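You operate a simulated robot arm through the tools that you are given. There is no shell and no other tool.

The job below is to be done with a simulated robot arm. You get a single attempt, and the scene is never put back.

TASK
Fill the small jug to 200 ml from the can, then water the big orange pot.
Fine: can and jug go back. Set down upright: watering can, small jug.

Only the result counts: the job must be done as asked and must still hold three seconds after the hand-in. Knocking over, shifting, dropping, spilling or breaking anything else fails it.

THE ROBOT
A 6-joint arm with a two-finger parallel gripper, fixed in place. Base frame: the origin is on the floor under the middle of its stand, x ahead of it, y to its left, z up. Lengths are in m, angles in degrees, forces in N, time in s.
With the tool pointing down near the work surface it reaches from about 0.36 to 0.82 m from the base axis. Its first joint turns from -166.0 to 166.0 degrees. Payload 3.91 kg.
The TCP is the grasp point between the finger pads, 0.03 m short of the fingertips. In the tool frame z runs along the fingers and y along their closing line. The gripper opens to 0.11 m. The fingers are 0.02 m wide and 0.01 m thick; the gripper's body (0.048 by 0.112 m) begins 0.055 m behind the TCP.
Orientation is that of the tool frame in the base frame, as [roll, pitch, yaw] about the fixed x, y, z axes, in that order (R = Rz(yaw) Ry(pitch) Rx(roll)). With the fingers straight down and closing along the base's y, the tool's x points along the base's -x, its y along +y and its z along -z.

THE INTERFACE
- The arm moves only by the tool nudge_tool. Its argument "series" is a list of rows, each an object of numbers (a shift or turn left out is 0, a gripper value left out holds the last): "claw": the gripper command, from -1 (fully open) to 1 (shut), values between in proportion; "dx", "dy", "dz": the shift along the tool's x, y, z in m; "ax", "ay", "az": the turn, a rotation vector about the tool's x, y, z in degrees. In form: [{"claw": .., "dx": .., "dy": .., "dz": .., "ax": .., "ay": .., "az": ..}, ...]. A call has 1 to 20 rows; each row shifts and turns the commanded pose from where the row before left it, along the tool's axes as they then stand. Rows are played at 5 a second. More than 0.05 m and 8.6 degrees between two rows, or a gripper value outside its range, and nothing of the call is played. Where a pose cannot be reached the arm comes as near as it can. A force on the tool above 40 N (or 10 N above the force at the start of the call, whichever is more), or a blocked arm, ends the call early, and 0.2 s more pass. The fingers move at their own pace (about 0.045 m/s each) and stop on an object; they squeeze with about 44 N. The grip force told is the motor's: it shows also when the fingers shut on nothing. Time passes only in rows, and 0.2 s behind the last, so rows that do not move let the fingers close. It gives the time, the measured TCP pose, the force on the tool (base axes), the opening and the grip force at its end, in the units of the frame above (readings bear some noise), with the torque about the TCP (base axes, N m) and any sound that the robot's microphone picked up.
- Cameras (640 x 400 px; columns grow to the right, rows downward): "scene" is fixed at [0.0492, -0.5028, 1.6162]; the picture's right is [0.62, -0.79, 0.00], its down [-0.39, -0.30, -0.87] and it looks along [0.69, 0.54, -0.49] (base axes); focal length 310 px, centre (320, 200). "wrist" rides on the gripper at [0.077, 0.007, -0.115] in the tool frame; the picture's right is [-0.09, 1.00, 0.00], its down [-0.80, -0.07, -0.59] and it looks along [-0.59, -0.05, 0.80] (tool axes); focal length 270 px, centre (320, 200). There is no depth. A picture from a camera that has moved, and an enlarged one, comes with that camera's place and axes in the base frame and with its lens.
- camera(camera): a new picture of that camera. It takes no simulated time.
- raise_lower(by): slides the trunk up (or, below 0, down) by that many m; the arm rides with it, the base frame stays. It gives what a move gives, with no picture.
- close_up(camera, box): a new picture of the part [left, top, right, bottom] of that camera's present view, enlarged. It takes no simulated time.
- hand_in(): hands the job in; it is judged then, once.

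Places have to be worked out from the pictures, the camera data and where the tool is seen. Open the gripper and draw the arm clear of the work before you hand the job in, unless the task says otherwise.

The tools are called after "Call:" as a command line: name --argument value ..., lists and objects as JSON in quotes. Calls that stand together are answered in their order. nudge_tool: Moves the arm, as the interface text tells. Its arguments: {"type":"object","properties":{"series":{"type":"array"}},"required":["series"]} The other tools are called the same way: raise_lower (by) moves the trunk up or down; camera (camera) takes a picture; close_up (camera, box) takes an enlarged picture of a part of a camera's view; hand_in () hands the job in.

At the start:

```text
time: 0.0
eef_pos: [0.3633, 0.1657, 1.4201]
tcp_rot: [180.0, -0.1, 180.0]
force: [-0.4, -0.5, 0.4]
ft_torque: [0.03, 0.0, -0.01]
gripper_width: 0.1099
finger_force: 0.2
trunk travel left (down, up): [-0.575, 0.035]
```

scene: 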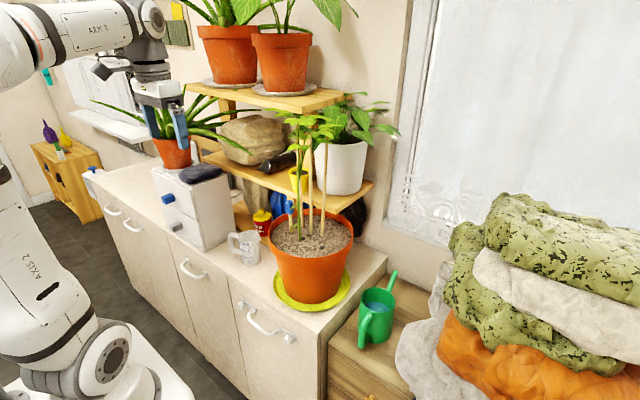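
wrist: 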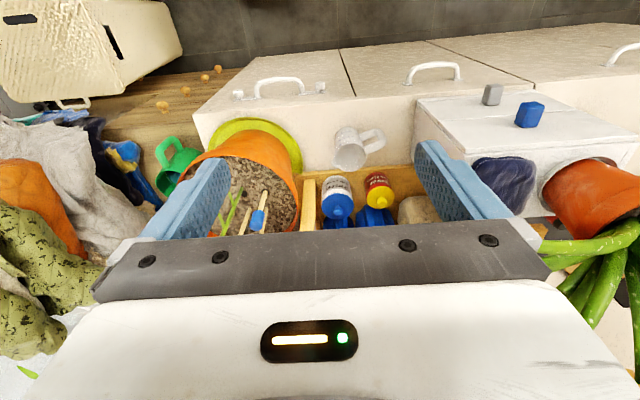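

I start by looking closely at the jug, the can and the pot before moving anything.

Call:
close_up --camera "scene" --box '[200, 190, 300, 290]'

Call:
close_up --camera "scene" --box '[320, 250, 440, 370]'

Call:
close_up --camera "wrist" --box '[120, 80, 420, 260]'

Call:
close_up --camera "scene" --box '[220, 80, 420, 320]'

```text
4.00 times, centred on (250, 240) of scene
camera zoom: at [0.0492, -0.5028, 1.6162], right [0.62, -0.79, 0.0], down [-0.39, -0.3, -0.87], along [0.69, 0.54, -0.49], focal length 1241 px, centre (600, 40)
```

zoom: 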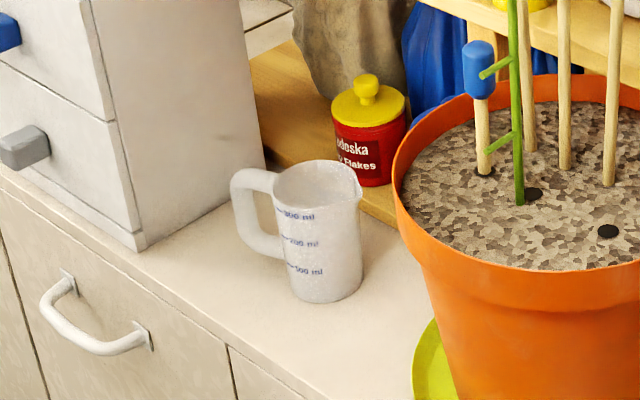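

```text
3.33 times, centred on (380, 310) of scene
camera zoom: at [0.0492, -0.5028, 1.6162], right [0.62, -0.79, 0.0], down [-0.39, -0.3, -0.87], along [0.69, 0.54, -0.49], focal length 1034 px, centre (120, -167)
```

zoom: 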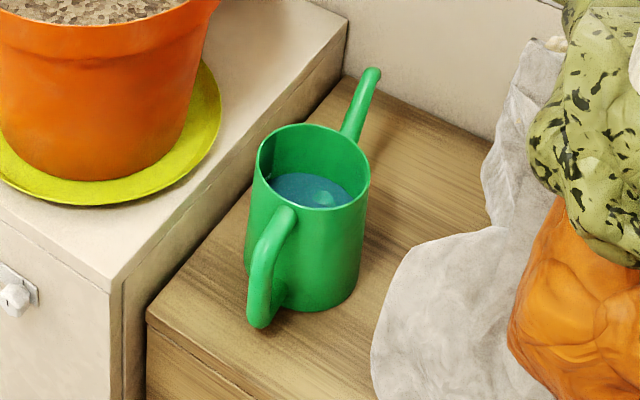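

```text
2.13 times, centred on (270, 170) of wrist
camera zoom: at [0.2872, 0.1744, 1.5344], right [0.09, 1.0, 0.0], down [0.8, -0.07, 0.59], along [0.59, -0.05, -0.8], focal length 577 px, centre (427, 264)
```

zoom: 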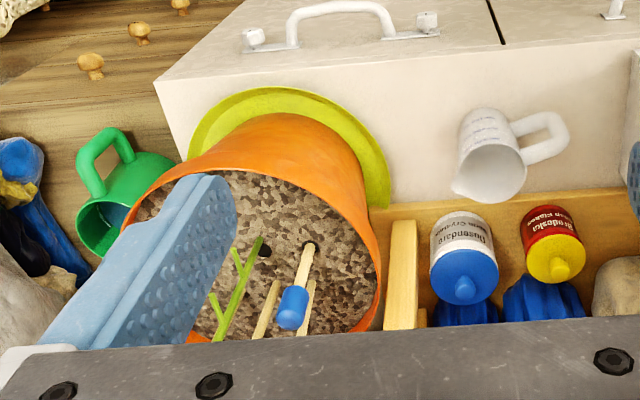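

```text
1.67 times, centred on (320, 200) of scene
camera zoom: at [0.0492, -0.5028, 1.6162], right [0.62, -0.79, 0.0], down [-0.39, -0.3, -0.87], along [0.69, 0.54, -0.49], focal length 517 px, centre (320, 200)
```

zoom: 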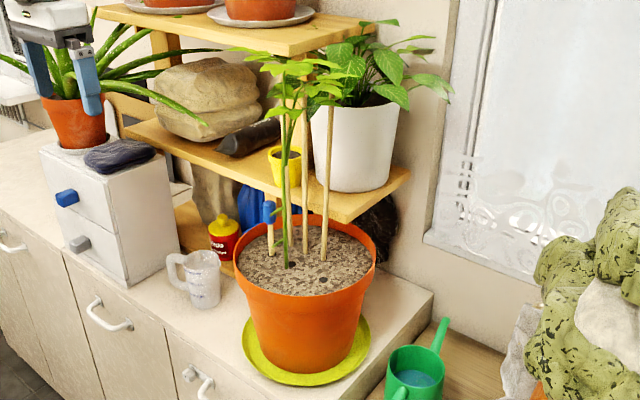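

The jug sits at about (0.576, 0.214) with its rim near z 0.99, and the can is at about (0.63, -0.25) with its handle towards the robot. The pot is at about (0.62, -0.01) with soil near z 1.06. I lower the trunk in clear space ahead of the counter to bring the arm to working height.

Call:
raise_lower --by -0.2

```text
time: 2.2
eef_pos: [0.3642, 0.1658, 1.2203]
tcp_rot: [180.0, 0.0, 180.0]
force: [-0.9, 0.5, 0.5]
ft_torque: [0.01, 0.02, 0.03]
gripper_width: 0.1099
finger_force: 0.0
trunk travel left (down, up): [-0.375, 0.235]
```

The trunk moved cleanly. Now I slide the tool sideways at the same height to y about -0.2, in front of the can, to get a better wrist view.

Call:
nudge_tool --series '[{"claw": -1, "dy": -0.05}, {"dy": -0.05}, {"dy": -0.05}, {"dy": -0.05}, {"dy": -0.05}, {"dy": -0.05}, {"dy": -0.05}, {}]'

Call:
camera --camera "wrist"

Call:
camera --camera "scene"

```text
time: 4.0
eef_pos: [0.3615, -0.1866, 1.2213]
tcp_rot: [179.9, 0.1, 179.9]
force: [-0.9, -0.6, 0.3]
ft_torque: [0.02, -0.02, 0.01]
gripper_width: 0.1101
finger_force: 0.0
trunk travel left (down, up): [-0.375, 0.235]
```

```text
taken
camera wrist: at [0.2848, -0.1778, 1.3358], right [0.09, 1.0, 0.0], down [0.8, -0.07, 0.59], along [0.59, -0.05, -0.8], focal length 270 px, centre (320, 200)
```

wrist: 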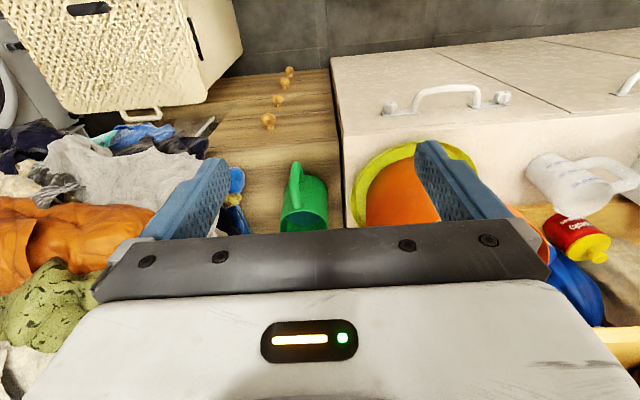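

```text
taken
```

scene: 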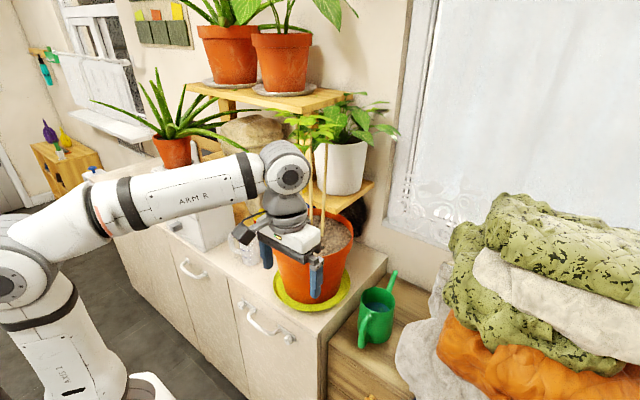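

I can see the can and its handle in the wrist view now. I zoom in to get the handle's position and direction.

Call:
close_up --camera "wrist" --box '[240, 140, 380, 240]'

Call:
close_up --camera "scene" --box '[340, 260, 410, 350]'

```text
4.00 times, centred on (310, 190) of wrist
camera zoom: at [0.2848, -0.1778, 1.3358], right [0.09, 1.0, 0.0], down [0.8, -0.07, 0.59], along [0.59, -0.05, -0.8], focal length 1081 px, centre (360, 240)
```

zoom: 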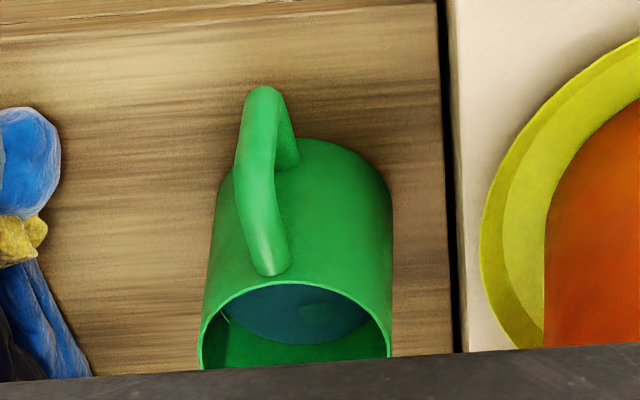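

```text
4.44 times, centred on (375, 305) of scene
camera zoom: at [0.0492, -0.5028, 1.6162], right [0.62, -0.79, 0.0], down [-0.39, -0.3, -0.87], along [0.69, 0.54, -0.49], focal length 1379 px, centre (76, -267)
```

zoom: 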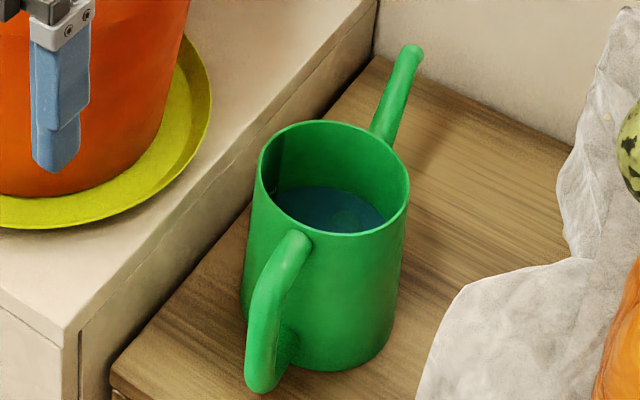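

Working from both views, the handle's outer bar is at about x 0.557, y -0.251 and runs from z 0.84 to 0.905. The rim centre is about (0.645, -0.246, 0.94) and the chest top is about 0.812. Before picking a grip I test in free air whether the tool can lean back (fingers towards the base) far enough to pour.

Call:
nudge_tool --series '[{"ay": 8}, {"ay": 8}, {"ay": 8}, {"ay": 8}, {"ay": 8}, {"ay": 8}, {}]'

Call:
camera --camera "scene"

```text
time: 5.6
eef_pos: [0.3324, -0.199, 1.1181]
tcp_rot: [-179.9, -48.0, 179.9]
force: [0.7, -0.5, 0.3]
ft_torque: [-0.01, -0.01, -0.01]
gripper_width: 0.11
finger_force: 0.0
out of reach, approached as far as the arm can: row 4, 5, 6
trunk travel left (down, up): [-0.375, 0.235]
```

```text
taken
```

scene: 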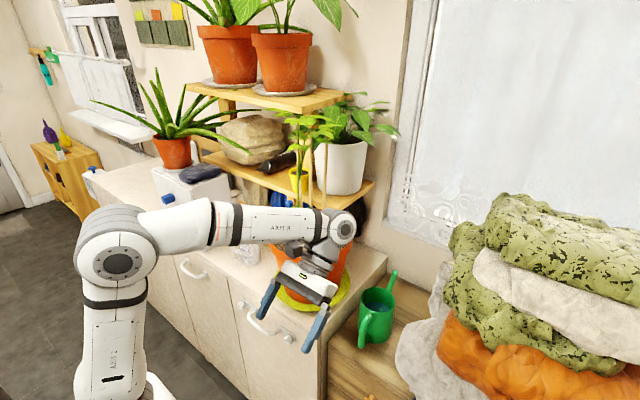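

The lean-back of 48° is reached, but at this trunk height the arm has to drop about 0.1 m to do it. A higher trunk relative to the tool will help. I turn back upright.

Call:
nudge_tool --series '[{"ay": -8}, {"ay": -8}, {"ay": -8}, {"ay": -8}, {"ay": -8}, {"ay": -8}, {}]'

```text
time: 7.2
eef_pos: [0.3342, -0.1999, 1.1198]
tcp_rot: [179.9, 0.1, 179.9]
force: [-0.4, 0.2, -0.4]
ft_torque: [0.0, 0.01, -0.01]
gripper_width: 0.11
finger_force: 0.0
trunk travel left (down, up): [-0.375, 0.235]
```

The arm re-based from the reached pose, so TCP is now (0.334, -0.200, 1.12). I raise the trunk 0.2 and lower the tool by the same amount, so the forearm slopes down, then repeat the lean-back test.

Call:
raise_lower --by 0.2

Call:
nudge_tool --series '[{"dz": 0.05, "dx": -0.02}, {"dz": 0.05, "dx": -0.02}, {"dz": 0.05, "dx": -0.02}, {"dz": 0.05, "dx": -0.02}, {"ay": 8}, {"ay": 8}, {"ay": 8}, {"ay": 8}, {"ay": 8}, {"ay": 8}, {"ay": 8}, {}]'

Call:
camera --camera "scene"

```text
time: 9.3
eef_pos: [0.3334, -0.2001, 1.3187]
tcp_rot: [180.0, 0.0, -180.0]
force: [-1.0, -0.2, 1.3]
ft_torque: [0.02, 0.0, 0.01]
gripper_width: 0.1102
finger_force: 0.0
trunk travel left (down, up): [-0.575, 0.035]
```

```text
refused: row 1 steps farther than a row can; nothing moved
```

```text
taken
```

scene: 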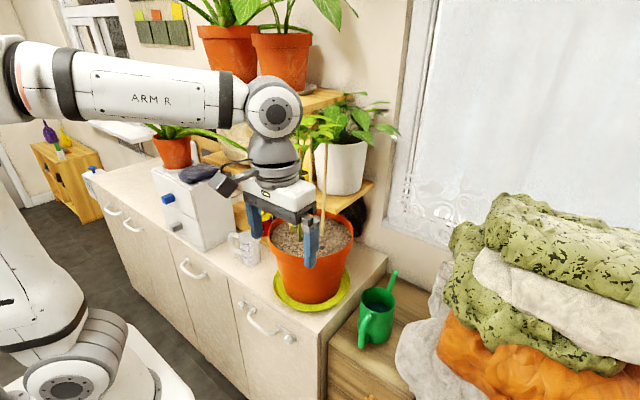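

The trunk rose as expected, but my step was longer than a row allows. I retry with smaller steps, moving down and slightly forward, then leaning back.

Call:
nudge_tool --series '[{"dz": 0.045, "dx": -0.018}, {"dz": 0.045, "dx": -0.018}, {"dz": 0.045, "dx": -0.018}, {"dz": 0.045, "dx": -0.018}, {"dz": 0.03}, {"ay": 8}, {"ay": 8}, {"ay": 8}, {"ay": 8}, {"ay": 8}, {"ay": 8}, {"ay": 8}, {}]'

Call:
camera --camera "scene"

```text
time: 12.1
eef_pos: [0.4065, -0.1993, 1.109]
tcp_rot: [180.0, -56.1, 179.9]
force: [0.3, 1.1, 1.3]
ft_torque: [-0.04, -0.01, 0.05]
gripper_width: 0.11
finger_force: 0.0
trunk travel left (down, up): [-0.575, 0.035]
```

```text
taken
```

scene: 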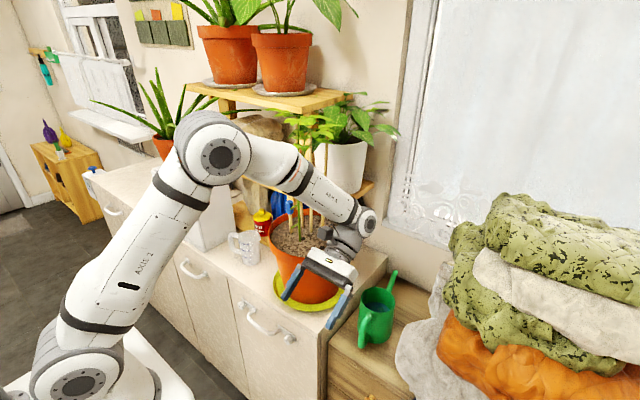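

Leaning back 56° at TCP (0.407, -0.199, 1.109) works with the trunk up, so the can can be gripped with the tool down and poured by leaning back. I turn upright again and move over towards the jug at z about 1.26. There I test a horizontal tool, which I'd want for the jug's handle.

Call:
nudge_tool --series '[{"ay": -8}, {"ay": -8}, {"ay": -8}, {"ay": -8}, {"ay": -8}, {"ay": -8}, {"ay": -8}, {"dz": -0.05}, {"dz": -0.05}, {"dz": -0.05}, {"dy": 0.05}, {"dy": 0.05}, {"dy": 0.05}, {"dy": 0.05}, {"dy": 0.05}, {"dy": 0.05}, {"dy": 0.05}, {"dy": 0.04}, {}]'

Call:
camera --camera "wrist"

Call:
camera --camera "scene"

```text
time: 16.1
eef_pos: [0.4048, 0.1903, 1.2614]
tcp_rot: [180.0, 0.0, 179.9]
force: [0.9, 0.0, 0.4]
ft_torque: [0.02, 0.01, 0.01]
gripper_width: 0.11
finger_force: 0.1
trunk travel left (down, up): [-0.575, 0.035]
```

```text
taken
camera wrist: at [0.3288, 0.1992, 1.3753], right [0.09, 1.0, 0.0], down [0.8, -0.07, 0.59], along [0.59, -0.05, -0.8], focal length 270 px, centre (320, 200)
```

wrist: 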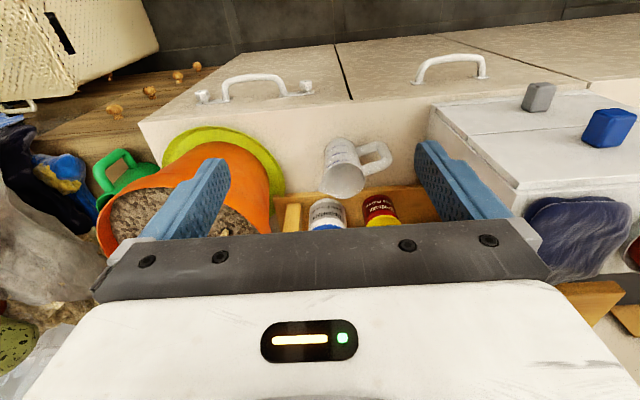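

```text
taken
```

scene: 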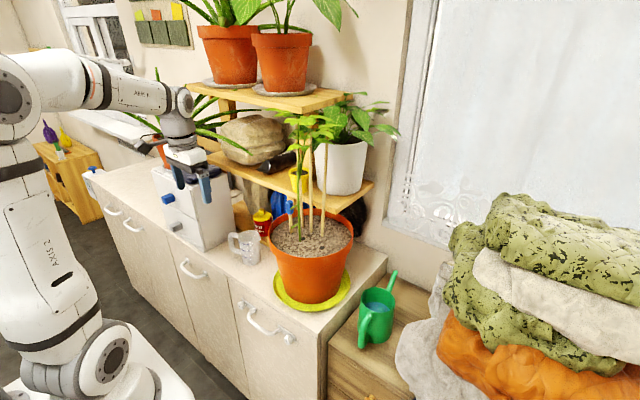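

I zoom on the jug from this new wrist position to fix its place and handle direction.

Call:
close_up --camera "wrist" --box '[270, 110, 430, 240]'

Call:
close_up --camera "scene" --box '[215, 215, 275, 275]'

Call:
close_up --camera "scene" --box '[240, 90, 400, 290]'

```text
3.08 times, centred on (350, 175) of wrist
camera zoom: at [0.3288, 0.1992, 1.3753], right [0.09, 1.0, 0.0], down [0.8, -0.07, 0.59], along [0.59, -0.05, -0.8], focal length 832 px, centre (228, 277)
```

zoom: 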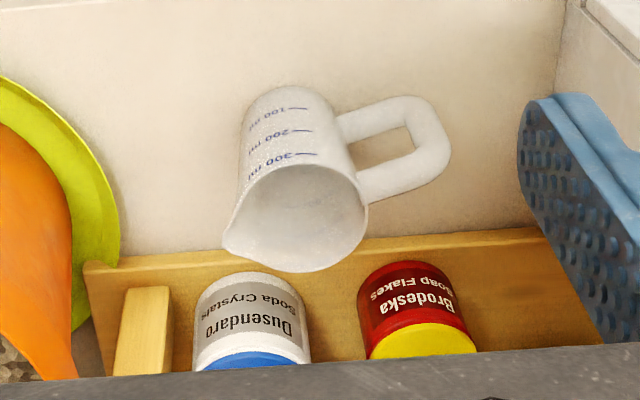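

```text
6.67 times, centred on (245, 245) of scene
camera zoom: at [0.0492, -0.5028, 1.6162], right [0.62, -0.79, 0.0], down [-0.39, -0.3, -0.87], along [0.69, 0.54, -0.49], focal length 2068 px, centre (820, -100)
```

zoom: 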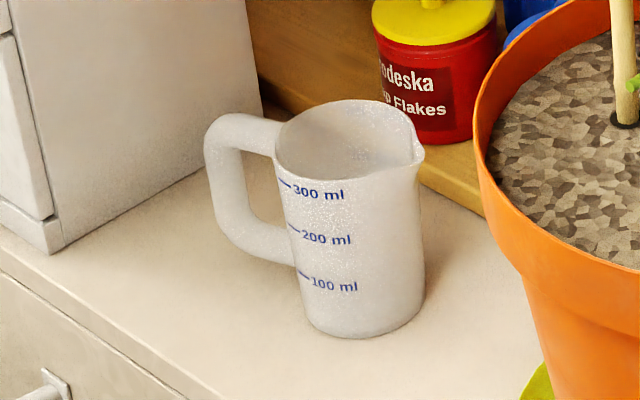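

```text
2.00 times, centred on (320, 190) of scene
camera zoom: at [0.0492, -0.5028, 1.6162], right [0.62, -0.79, 0.0], down [-0.39, -0.3, -0.87], along [0.69, 0.54, -0.49], focal length 620 px, centre (320, 220)
```

zoom: 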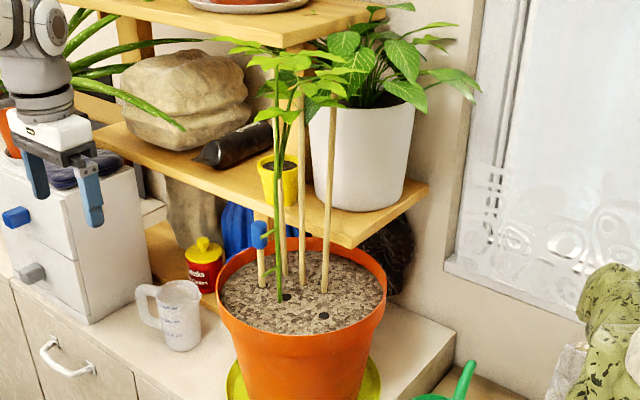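

The jug axis is about (0.576, 0.218), rim z 0.992 and base 0.888, with its handle bar about 0.08 out at azimuth 106°. I test the horizontal tool in free air above the jug: forward to r about 0.54, yaw 20°, then pitch up.

Call:
nudge_tool --series '[{"dx": -0.045}, {"dx": -0.05}, {"az": -7}, {"az": -7}, {"az": -6}, {"ay": -8.5}, {"ay": -8.5}, {"ay": -8.5}, {"ay": -8.5}, {"ay": -8.5}, {"ay": -8.5}, {}]'

Call:
camera --camera "scene"

```text
time: 18.7
eef_pos: [0.5003, 0.1913, 1.259]
tcp_rot: [-180.0, 51.1, -160.0]
force: [0.4, -0.2, 0.1]
ft_torque: [0.0, 0.01, -0.06]
gripper_width: 0.1101
finger_force: 0.1
trunk travel left (down, up): [-0.575, 0.035]
```

```text
taken
```

scene: 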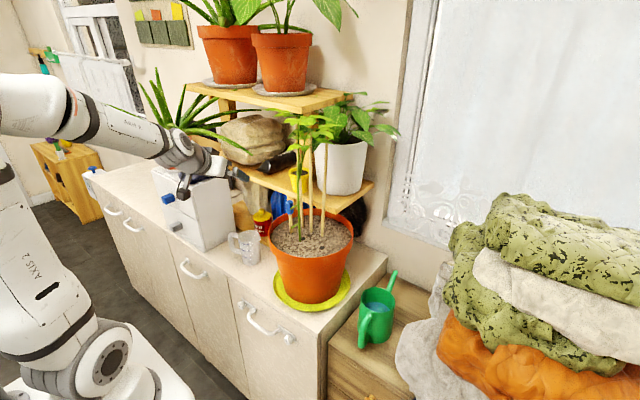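

The 51° forward pitch is reached exactly at (0.500, 0.191, 1.259). I carry on to nearly horizontal.

Call:
nudge_tool --series '[{"ay": -8.5}, {"ay": -8.5}, {"ay": -8.5}, {"ay": -8.5}, {"ay": -5}, {}]'

Call:
camera --camera "scene"

Call:
camera --camera "wrist"

```text
time: 20.1
eef_pos: [0.5015, 0.1824, 1.2568]
tcp_rot: [-168.1, 80.0, -151.6]
force: [0.6, -0.9, 0.3]
ft_torque: [-0.01, 0.02, 0.01]
gripper_width: 0.1099
finger_force: 0.1
out of reach, approached as far as the arm can: row 1, 2, 5
trunk travel left (down, up): [-0.575, 0.035]
```

```text
taken
```

scene: 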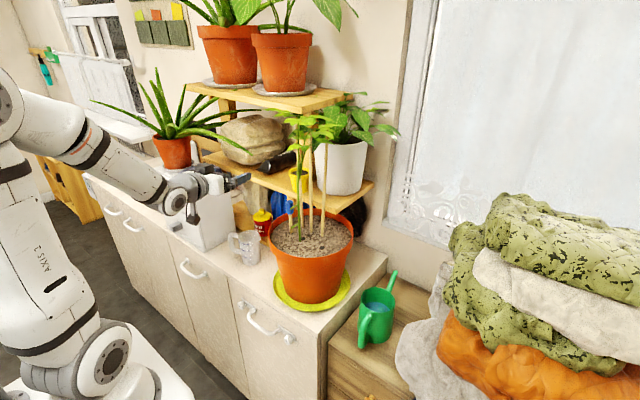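

```text
taken
camera wrist: at [0.3799, 0.1533, 1.2009], right [-0.27, 0.96, 0.05], down [-0.42, -0.17, 0.89], along [0.87, 0.22, 0.45], focal length 270 px, centre (320, 200)
```

wrist: 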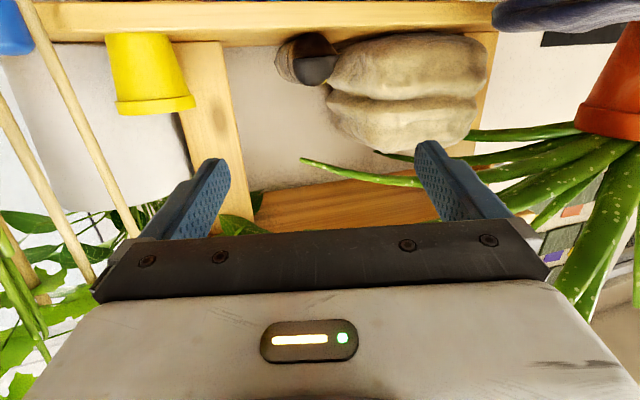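

The tool gets to about 10° below horizontal at azimuth 16°. That's the attitude I want for the jug: one finger inside the handle loop, then pour with a plain roll about the tool axis. The can goes first, so I pitch back to tool-down.

Call:
nudge_tool --series '[{"ay": 8}, {"ay": 8}, {"ay": 8}, {"ay": 8}, {"ay": 8}, {"ay": 8}, {"ay": 8}, {"ay": 8}, {"ay": 8}, {"ay": 8}, {}]'

```text
time: 22.5
eef_pos: [0.5075, 0.1727, 1.2592]
tcp_rot: [-176.2, 10.6, -165.0]
force: [0.0, -1.3, 0.0]
ft_torque: [-0.02, 0.01, 0.04]
gripper_width: 0.1101
finger_force: 0.1
out of reach, approached as far as the arm can: row 4, 5
trunk travel left (down, up): [-0.575, 0.035]
```

I null the small roll, pitch and yaw errors to get exactly tool-down, then back off to x 0.38 and slide across to y -0.25 in front of the can. The fingers half close on the way.

Call:
nudge_tool --series '[{"ax": -3.8}, {"ay": 5.3}, {"ay": 5.3}, {"az": 7.5, "dx": 0.03}, {"az": 7.5}, {"dx": 0.0425}, {"dx": 0.0425}, {"dx": 0.0125}, {"dy": -0.05}, {"dy": -0.05}, {"dy": -0.05}, {"dy": -0.05}, {"dy": -0.05}, {"dy": -0.05}, {"dy": -0.05}, {"dy": -0.05}, {"dy": -0.023, "claw": -0.1}, {}]'

Call:
camera --camera "wrist"

```text
time: 26.3
eef_pos: [0.3809, -0.2606, 1.2608]
tcp_rot: [-179.9, 0.1, -180.0]
force: [0.2, 0.6, 0.1]
ft_torque: [-0.02, -0.06, 0.0]
gripper_width: 0.0602
finger_force: 0.0
trunk travel left (down, up): [-0.575, 0.035]
```

```text
taken
camera wrist: at [0.3037, -0.252, 1.3745], right [0.09, 1.0, 0.0], down [0.8, -0.07, 0.6], along [0.59, -0.05, -0.8], focal length 270 px, centre (320, 200)
```

wrist: 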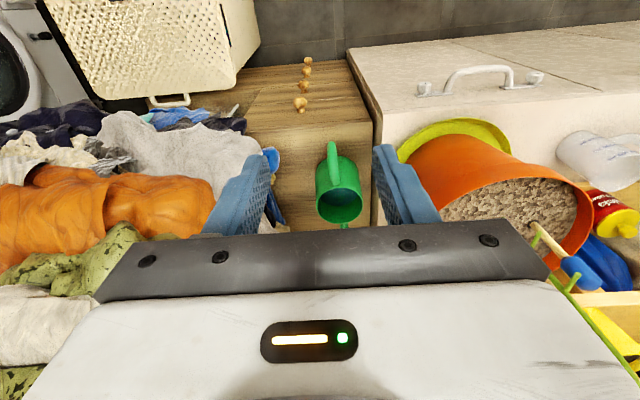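

Tool is down at (0.381, -0.261, 1.261) and the whole can is visible, including the start of the spout. I zoom to refine its axis.

Call:
close_up --camera "wrist" --box '[280, 130, 400, 240]'

```text
3.64 times, centred on (340, 185) of wrist
camera zoom: at [0.3037, -0.252, 1.3745], right [0.09, 1.0, 0.0], down [0.8, -0.07, 0.6], along [0.59, -0.05, -0.8], focal length 983 px, centre (247, 254)
```

zoom: 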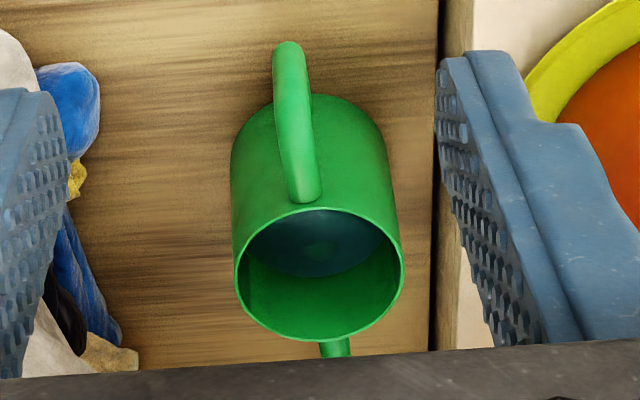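

The can's handle plane lies at about azimuth 4–5°, with the bar at about (0.557, -0.249). I move above the handle, yaw 4.5° to square the fingers to it, and descend part way to check alignment.

Call:
nudge_tool --series '[{"dx": -0.044, "dy": 0.003, "claw": -0.1}, {"dx": -0.044, "dy": 0.003}, {"dx": -0.044, "dy": 0.003}, {"dx": -0.044, "dy": 0.003}, {"az": -4.5}, {"dz": 0.05}, {"dz": 0.05}, {"dz": 0.05}, {"dz": 0.05}, {"dz": 0.04}, {}]'

Call:
camera --camera "scene"

Call:
camera --camera "wrist"

```text
time: 28.7
eef_pos: [0.5607, -0.2474, 1.0176]
tcp_rot: [-179.8, 0.1, -175.6]
force: [-0.6, 0.6, -0.1]
ft_torque: [0.02, -0.02, 0.03]
gripper_width: 0.0602
finger_force: 0.0
trunk travel left (down, up): [-0.575, 0.035]
```

```text
taken
```

scene: 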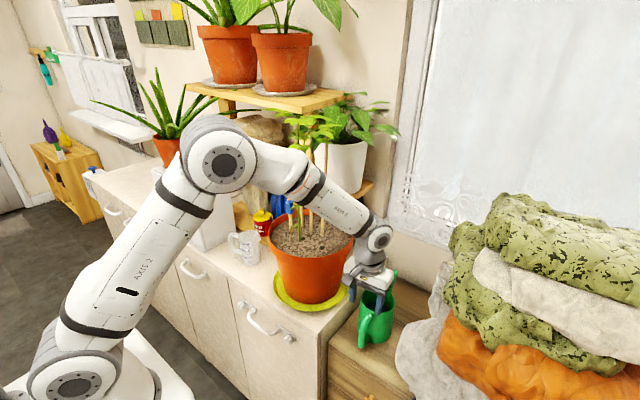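

```text
taken
camera wrist: at [0.4823, -0.2455, 1.1324], right [0.01, 1.0, 0.0], down [0.8, -0.01, 0.6], along [0.6, -0.01, -0.8], focal length 270 px, centre (320, 200)
```

wrist: 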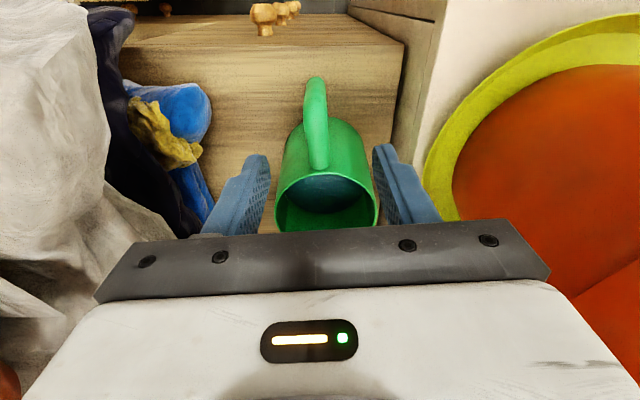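

I am above the handle with no contact. I zoom in to verify the lateral alignment before the final descent.

Call:
close_up --camera "wrist" --box '[240, 60, 400, 240]'

Call:
close_up --camera "scene" --box '[335, 235, 425, 355]'

```text
2.22 times, centred on (320, 150) of wrist
camera zoom: at [0.4823, -0.2455, 1.1324], right [0.01, 1.0, 0.0], down [0.8, -0.01, 0.6], along [0.6, -0.01, -0.8], focal length 601 px, centre (320, 311)
```

zoom: 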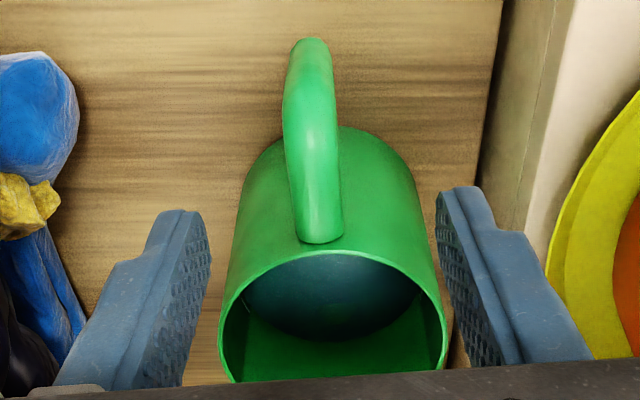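

```text
3.33 times, centred on (380, 295) of scene
camera zoom: at [0.0492, -0.5028, 1.6162], right [0.62, -0.79, 0.0], down [-0.39, -0.3, -0.87], along [0.69, 0.54, -0.49], focal length 1034 px, centre (120, -117)
```

zoom: 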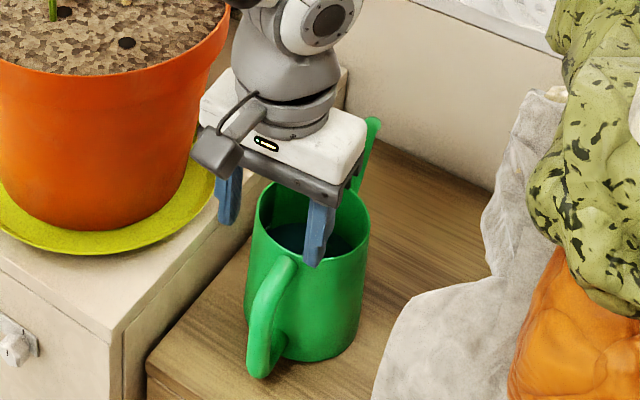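

The handle bar is at about (0.560, -0.251), so I shift 3.5 mm towards -y and descend to TCP z about 0.886. That leaves the gripper body just above handle and rim level.

Call:
nudge_tool --series '[{"dy": -0.0035, "claw": -0.1}, {"dz": 0.04}, {"dz": 0.04}, {"dz": 0.03}, {"dz": 0.0215}, {}]'

Call:
close_up --camera "scene" --box '[335, 235, 425, 355]'

Call:
camera --camera "wrist"

```text
time: 30.1
eef_pos: [0.5593, -0.2494, 0.888]
tcp_rot: [-179.8, 0.1, -175.5]
force: [0.2, 0.8, -1.0]
ft_torque: [-0.02, 0.01, -0.01]
gripper_width: 0.0606
finger_force: 0.1
trunk travel left (down, up): [-0.575, 0.035]
```

```text
3.33 times, centred on (380, 295) of scene
camera zoom: at [0.0492, -0.5028, 1.6162], right [0.62, -0.79, 0.0], down [-0.39, -0.3, -0.87], along [0.69, 0.54, -0.49], focal length 1034 px, centre (120, -117)
```

zoom: 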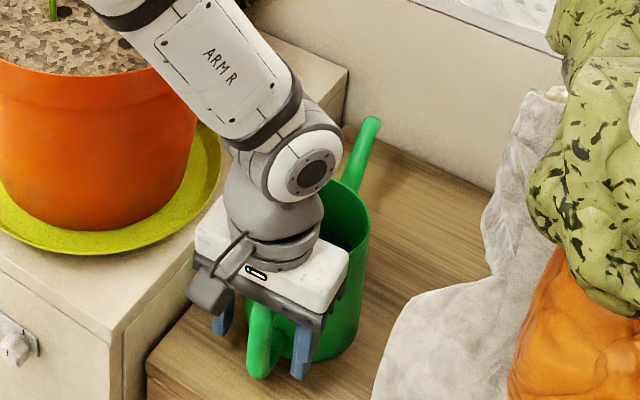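

```text
taken
camera wrist: at [0.4824, -0.247, 1.0022], right [0.01, 1.0, 0.0], down [0.8, -0.01, 0.6], along [0.6, -0.01, -0.8], focal length 270 px, centre (320, 200)
```

wrist: 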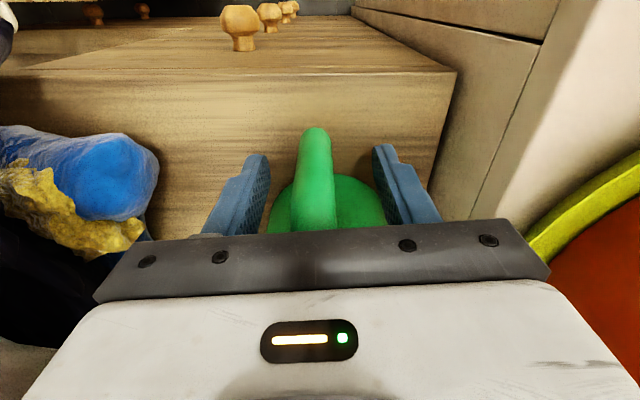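

The bar sits centred between the fingers, within about a millimetre. I close the gripper on the handle.

Call:
nudge_tool --series '[{"claw": 0.4}, {"claw": 1}, {"claw": 1}, {"claw": 1}, {"claw": 1}]'

Call:
camera --camera "wrist"

```text
time: 31.3
eef_pos: [0.56, -0.2505, 0.8886]
tcp_rot: [-179.9, 0.1, -175.5]
force: [0.0, -0.3, 0.3]
ft_torque: [0.22, 0.0, -0.02]
gripper_width: 0.0185
finger_force: 43.8
trunk travel left (down, up): [-0.575, 0.035]
```

```text
taken
camera wrist: at [0.4825, -0.2471, 1.0024], right [0.01, 1.0, 0.0], down [0.8, -0.01, 0.6], along [0.6, -0.01, -0.8], focal length 270 px, centre (320, 200)
```

wrist: 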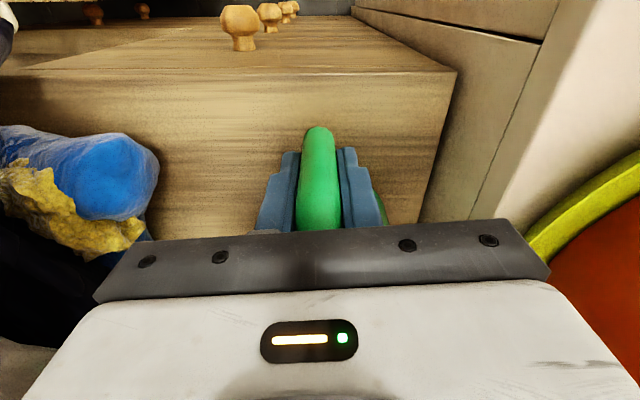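

Gripped at 18.5 mm with 43.8 N. I lift 3 cm slowly to weigh the can and check that it stays level.

Call:
nudge_tool --series '[{"dz": -0.005, "claw": 1}, {"dz": -0.005}, {"dz": -0.01}, {"dz": -0.01}, {}, {}]'

Call:
close_up --camera "scene" --box '[335, 225, 425, 345]'

Call:
camera --camera "wrist"

```text
time: 32.7
eef_pos: [0.5584, -0.2517, 0.9193]
tcp_rot: [-179.9, 0.1, -175.5]
force: [0.3, 0.1, -5.5]
ft_torque: [-0.08, 0.53, 0.01]
gripper_width: 0.0184
finger_force: 43.8
trunk travel left (down, up): [-0.575, 0.035]
```

```text
3.33 times, centred on (380, 285) of scene
camera zoom: at [0.0492, -0.5028, 1.6162], right [0.62, -0.79, 0.0], down [-0.39, -0.3, -0.87], along [0.69, 0.54, -0.49], focal length 1034 px, centre (120, -83)
```

zoom: 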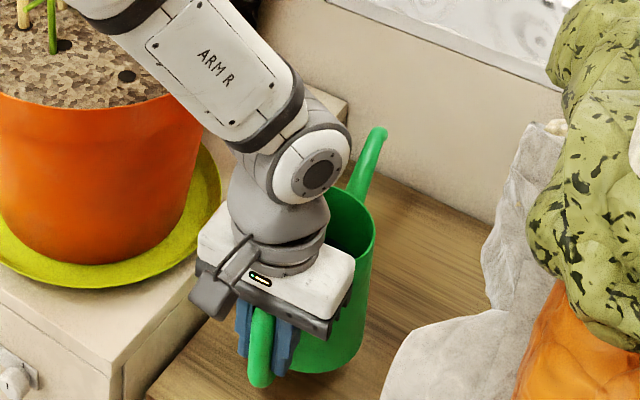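

```text
taken
camera wrist: at [0.4818, -0.2487, 1.0338], right [0.01, 1.0, 0.0], down [0.8, -0.01, 0.6], along [0.6, -0.01, -0.8], focal length 270 px, centre (320, 200)
```

wrist: 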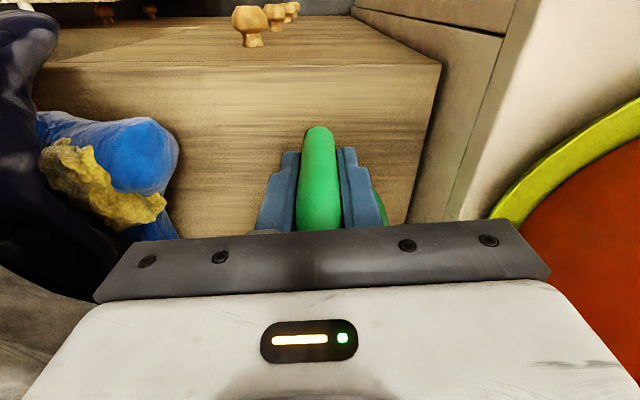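

The can weighs about 5.5 N and hangs level with no slip in the grip. I raise it to TCP z about 1.19 and then draw it back towards x 0.37, clear of the pot.

Call:
nudge_tool --series '[{"dz": -0.02, "claw": 1}, {"dz": -0.03}, {"dz": -0.03}, {"dz": -0.03}, {"dz": -0.03}, {"dz": -0.03}, {"dz": -0.03}, {"dz": -0.03}, {"dz": -0.03}, {"dz": -0.015}, {"dx": 0.02}, {"dx": 0.03}, {"dx": 0.03}, {"dx": 0.03}, {"dx": 0.03}, {"dx": 0.03}, {"dx": 0.015}, {}]'

Call:
camera --camera "scene"

Call:
camera --camera "wrist"

```text
time: 36.5
eef_pos: [0.3744, -0.2631, 1.1915]
tcp_rot: [-180.0, 0.2, -175.6]
force: [0.5, 0.4, -6.5]
ft_torque: [-0.02, 0.51, -0.01]
gripper_width: 0.0184
finger_force: 44.2
trunk travel left (down, up): [-0.575, 0.035]
```

```text
taken
```

scene: 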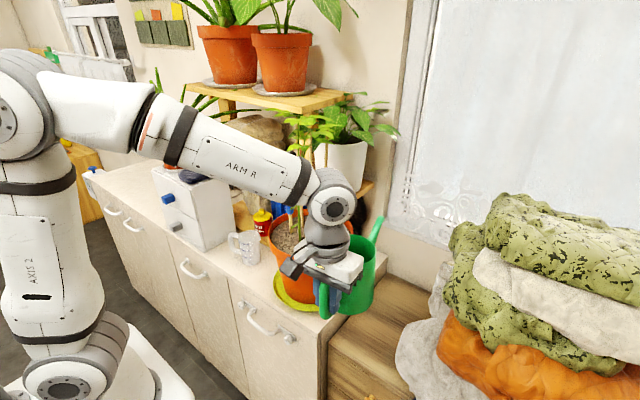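

```text
taken
camera wrist: at [0.2966, -0.2611, 1.306], right [0.01, 1.0, 0.0], down [0.8, -0.01, 0.6], along [0.6, -0.01, -0.8], focal length 270 px, centre (320, 200)
```

wrist: 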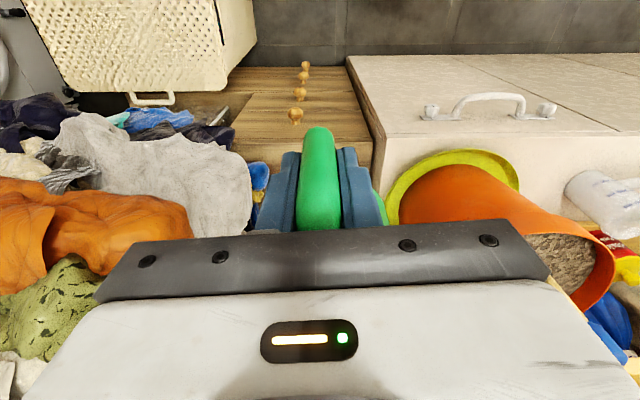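

The can is held level at TCP (0.374, -0.263, 1.19). I zoom on it to measure where the spout tip sits relative to the tool.

Call:
close_up --camera "scene" --box '[270, 190, 410, 330]'

```text
2.86 times, centred on (340, 260) of scene
camera zoom: at [0.0492, -0.5028, 1.6162], right [0.62, -0.79, 0.0], down [-0.39, -0.3, -0.87], along [0.69, 0.54, -0.49], focal length 886 px, centre (263, 29)
```

zoom: 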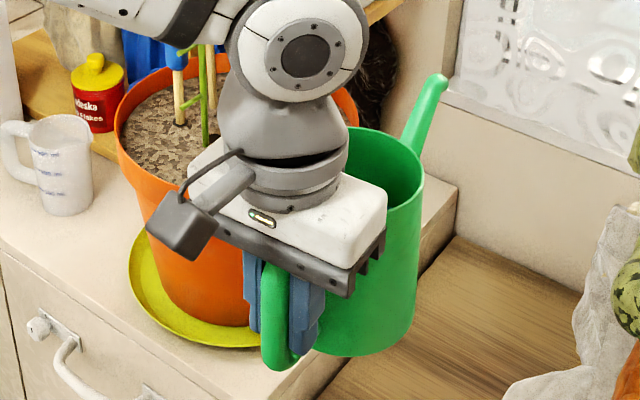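

The tip's place is sensitive to the can's exact azimuth in this one view. I yaw the can by 40°, which I need anyway for the traverse in front of the pot, and take a second view to triangulate it.

Call:
nudge_tool --series '[{"az": -4, "claw": 1}, {"az": -7}, {"az": -7}, {"az": -7}, {"az": -7}, {"az": -5}, {"az": -3}, {}]'

Call:
close_up --camera "scene" --box '[260, 190, 400, 330]'

```text
time: 38.3
eef_pos: [0.3735, -0.265, 1.1927]
tcp_rot: [-179.9, 0.0, -135.4]
force: [0.1, 0.2, -5.2]
ft_torque: [-0.36, 0.35, 0.0]
gripper_width: 0.0184
finger_force: 44.4
trunk travel left (down, up): [-0.575, 0.035]
```

```text
2.86 times, centred on (330, 260) of scene
camera zoom: at [0.0492, -0.5028, 1.6162], right [0.62, -0.79, 0.0], down [-0.39, -0.3, -0.87], along [0.69, 0.54, -0.49], focal length 886 px, centre (291, 29)
```

zoom: 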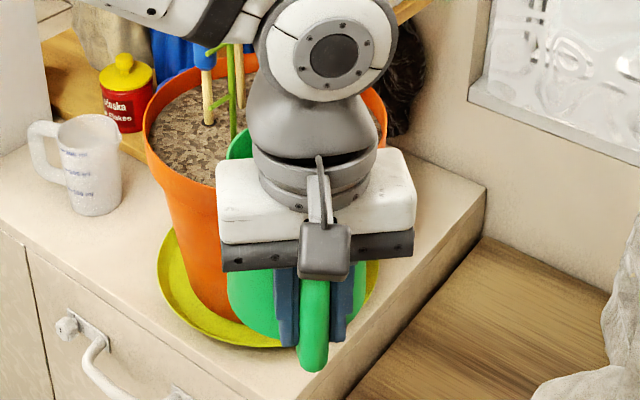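

The gripper hides the tip here. I yaw another 30° so the spout points mostly along +y, which also keeps the can wholly ahead of the pot for the traverse.

Call:
nudge_tool --series '[{"az": -5, "claw": 1}, {"az": -7}, {"az": -7}, {"az": -7}, {"az": -4}, {}]'

Call:
close_up --camera "scene" --box '[220, 170, 400, 330]'

```text
time: 39.7
eef_pos: [0.373, -0.2651, 1.1923]
tcp_rot: [-179.9, 0.0, -105.4]
force: [-0.4, -0.4, -7.0]
ft_torque: [-0.47, 0.09, -0.02]
gripper_width: 0.0183
finger_force: 44.0
trunk travel left (down, up): [-0.575, 0.035]
```

```text
2.50 times, centred on (310, 250) of scene
camera zoom: at [0.0492, -0.5028, 1.6162], right [0.62, -0.79, 0.0], down [-0.39, -0.3, -0.87], along [0.69, 0.54, -0.49], focal length 776 px, centre (345, 75)
```

zoom: 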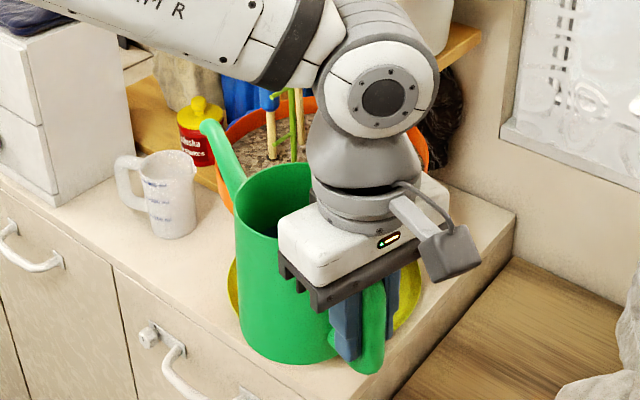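

From the two views, the spout tip is 0.234 m ahead of the TCP and 0.039 m above it, with no sideways offset. It's near rim level, so pouring will start at a modest tilt. I traverse along +y at x about 0.385, with the can fully ahead of the pot.

Call:
nudge_tool --series '[{"dx": -0.015, "dy": 0.0035, "claw": 1}, {"dx": -0.0288, "dy": 0.0068}, {"dx": -0.0288, "dy": 0.0068}, {"dx": -0.0288, "dy": 0.0068}, {"dx": -0.0288, "dy": 0.0068}, {"dx": -0.0288, "dy": 0.0068}, {"dx": -0.0288, "dy": 0.0068}, {"dx": -0.0288, "dy": 0.0068}, {"dx": -0.0288, "dy": 0.0068}, {"dx": -0.0288, "dy": 0.0068}, {"dx": -0.0288, "dy": 0.0068}, {"dx": -0.0137, "dy": 0.0034}, {}]'

Call:
camera --camera "scene"

```text
time: 42.5
eef_pos: [0.3883, 0.0629, 1.1933]
tcp_rot: [-180.0, -0.1, -105.5]
force: [1.1, 1.0, -6.0]
ft_torque: [-0.46, 0.17, 0.02]
gripper_width: 0.0182
finger_force: 43.6
trunk travel left (down, up): [-0.575, 0.035]
```

```text
taken
```

scene: 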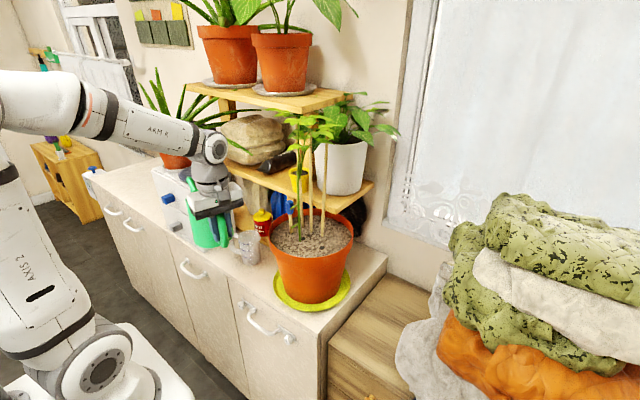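

The can is clear of the pot. I now yaw the spout round towards the jug, first to azimuth 40°, then shifting left, then to 15°, still at the safe height.

Call:
nudge_tool --series '[{"az": 4, "claw": 1}, {"az": 7}, {"az": 7}, {"az": 7}, {"az": 6}, {"az": 3.5}, {"dx": -0.003, "dy": 0.0125}, {"dx": -0.0061, "dy": 0.0251}, {"dx": -0.0061, "dy": 0.0251}, {"dx": -0.0061, "dy": 0.0251}, {"dx": -0.003, "dy": 0.0126}, {"az": 5}, {"az": 8}, {"az": 8}, {"az": 4}, {}]'

Call:
camera --camera "scene"

Call:
close_up --camera "scene" --box '[170, 140, 310, 280]'

```text
time: 45.9
eef_pos: [0.3405, 0.1539, 1.1916]
tcp_rot: [-179.9, 0.0, -165.0]
force: [0.3, 0.4, -5.6]
ft_torque: [-0.15, 0.52, 0.03]
gripper_width: 0.0186
finger_force: 43.8
trunk travel left (down, up): [-0.575, 0.035]
```

```text
taken
```

scene: 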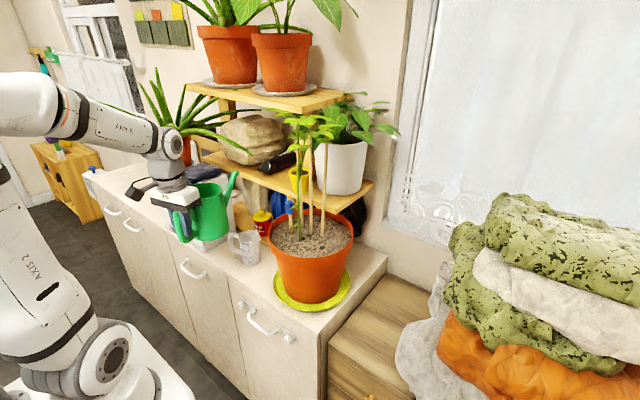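

```text
2.86 times, centred on (240, 210) of scene
camera zoom: at [0.0492, -0.5028, 1.6162], right [0.62, -0.79, 0.0], down [-0.39, -0.3, -0.87], along [0.69, 0.54, -0.49], focal length 886 px, centre (549, 171)
```

zoom: 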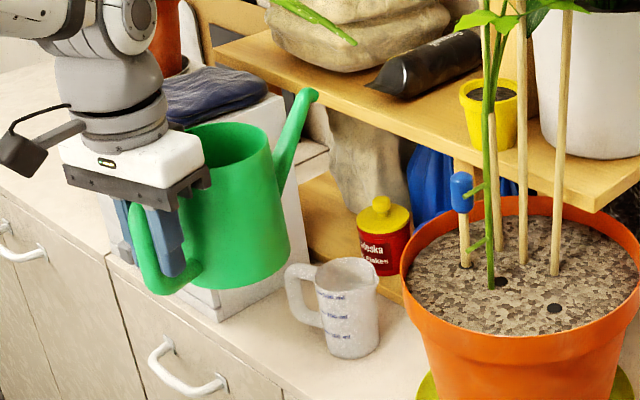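

The spout tip projects to about (0.565, 0.217, 1.23), which is over the jug. I lower towards it, to a tip height of about 1.06, and check the alignment from above.

Call:
nudge_tool --series '[{"dz": 0.02, "claw": 1}, {"dz": 0.03}, {"dz": 0.03}, {"dz": 0.03}, {"dz": 0.03}, {"dz": 0.02}, {}]'

Call:
close_up --camera "scene" --box '[190, 180, 290, 280]'

Call:
camera --camera "wrist"

```text
time: 47.5
eef_pos: [0.3424, 0.1511, 1.0315]
tcp_rot: [-180.0, 0.1, -165.0]
force: [0.0, -0.8, -5.9]
ft_torque: [-0.15, 0.48, 0.01]
gripper_width: 0.0185
finger_force: 43.7
trunk travel left (down, up): [-0.575, 0.035]
```

```text
4.00 times, centred on (240, 230) of scene
camera zoom: at [0.0492, -0.5028, 1.6162], right [0.62, -0.79, 0.0], down [-0.39, -0.3, -0.87], along [0.69, 0.54, -0.49], focal length 1241 px, centre (640, 80)
```

zoom: 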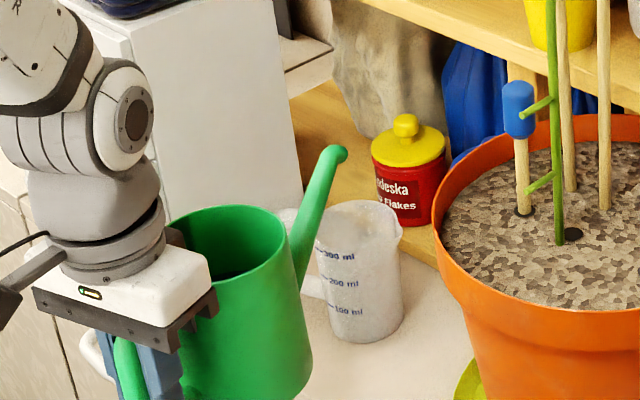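

```text
taken
camera wrist: at [0.266, 0.1399, 1.1466], right [-0.17, 0.98, 0.0], down [0.79, 0.14, 0.6], along [0.59, 0.1, -0.8], focal length 270 px, centre (320, 200)
```

wrist: 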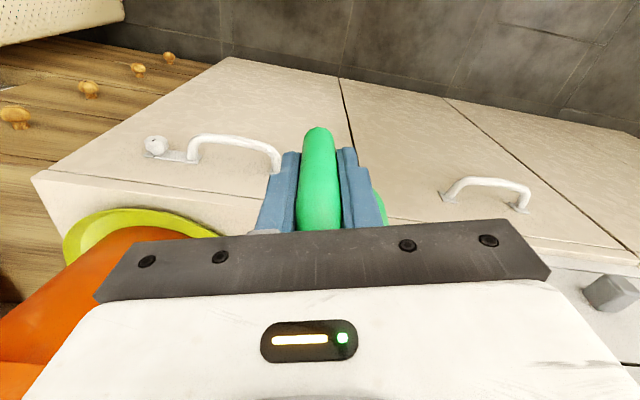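

The tip is at about (0.568, 0.213, 1.07), roughly 1 cm short of the jug's axis, and the level marks are visible. I tilt 10° about the spout tip while lowering it 3 cm, then look.

Call:
nudge_tool --series '[{"ay": 2.5, "dx": 0.0015, "dz": -0.0027, "claw": 1}, {"ay": 2.5, "dx": 0.0015, "dz": -0.0027}, {"ay": 2.5, "dx": 0.0015, "dz": -0.0027}, {"ay": 2.5, "dx": 0.0015, "dz": -0.0027}, {}]'

Call:
close_up --camera "scene" --box '[190, 180, 290, 280]'

```text
time: 48.7
eef_pos: [0.3368, 0.1512, 1.0432]
tcp_rot: [-179.9, -10.0, -165.1]
force: [0.3, 0.2, -7.2]
ft_torque: [-0.11, 0.48, 0.01]
gripper_width: 0.0183
finger_force: 44.1
trunk travel left (down, up): [-0.575, 0.035]
```

```text
4.00 times, centred on (240, 230) of scene
camera zoom: at [0.0492, -0.5028, 1.6162], right [0.62, -0.79, 0.0], down [-0.39, -0.3, -0.87], along [0.69, 0.54, -0.49], focal length 1241 px, centre (640, 80)
```

zoom: 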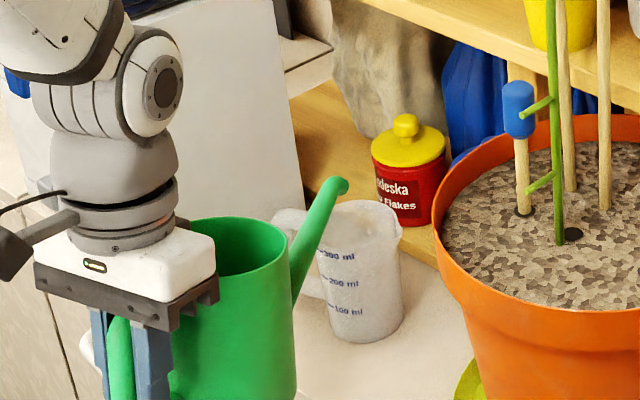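

Tip is at about (0.566, 0.213, 1.04), plumb over the jug's mouth. I continue tilting about the tip to 15° and look for the first water.

Call:
nudge_tool --series '[{"ay": 2.5, "dx": 0.0015, "dz": -0.0092, "claw": 1}, {"ay": 2.5, "dx": 0.0015, "dz": -0.0092}, {}]'

Call:
close_up --camera "scene" --box '[200, 190, 280, 270]'

```text
time: 49.5
eef_pos: [0.3369, 0.151, 1.062]
tcp_rot: [-179.8, -15.1, -164.9]
force: [1.6, -0.4, -6.0]
ft_torque: [-0.14, 0.45, -0.01]
gripper_width: 0.0183
finger_force: 44.1
trunk travel left (down, up): [-0.575, 0.035]
```

```text
5.00 times, centred on (240, 230) of scene
camera zoom: at [0.0492, -0.5028, 1.6162], right [0.62, -0.79, 0.0], down [-0.39, -0.3, -0.87], along [0.69, 0.54, -0.49], focal length 1551 px, centre (720, 50)
```

zoom: 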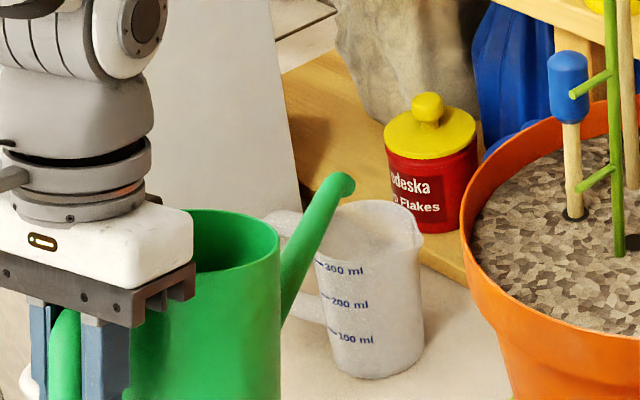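

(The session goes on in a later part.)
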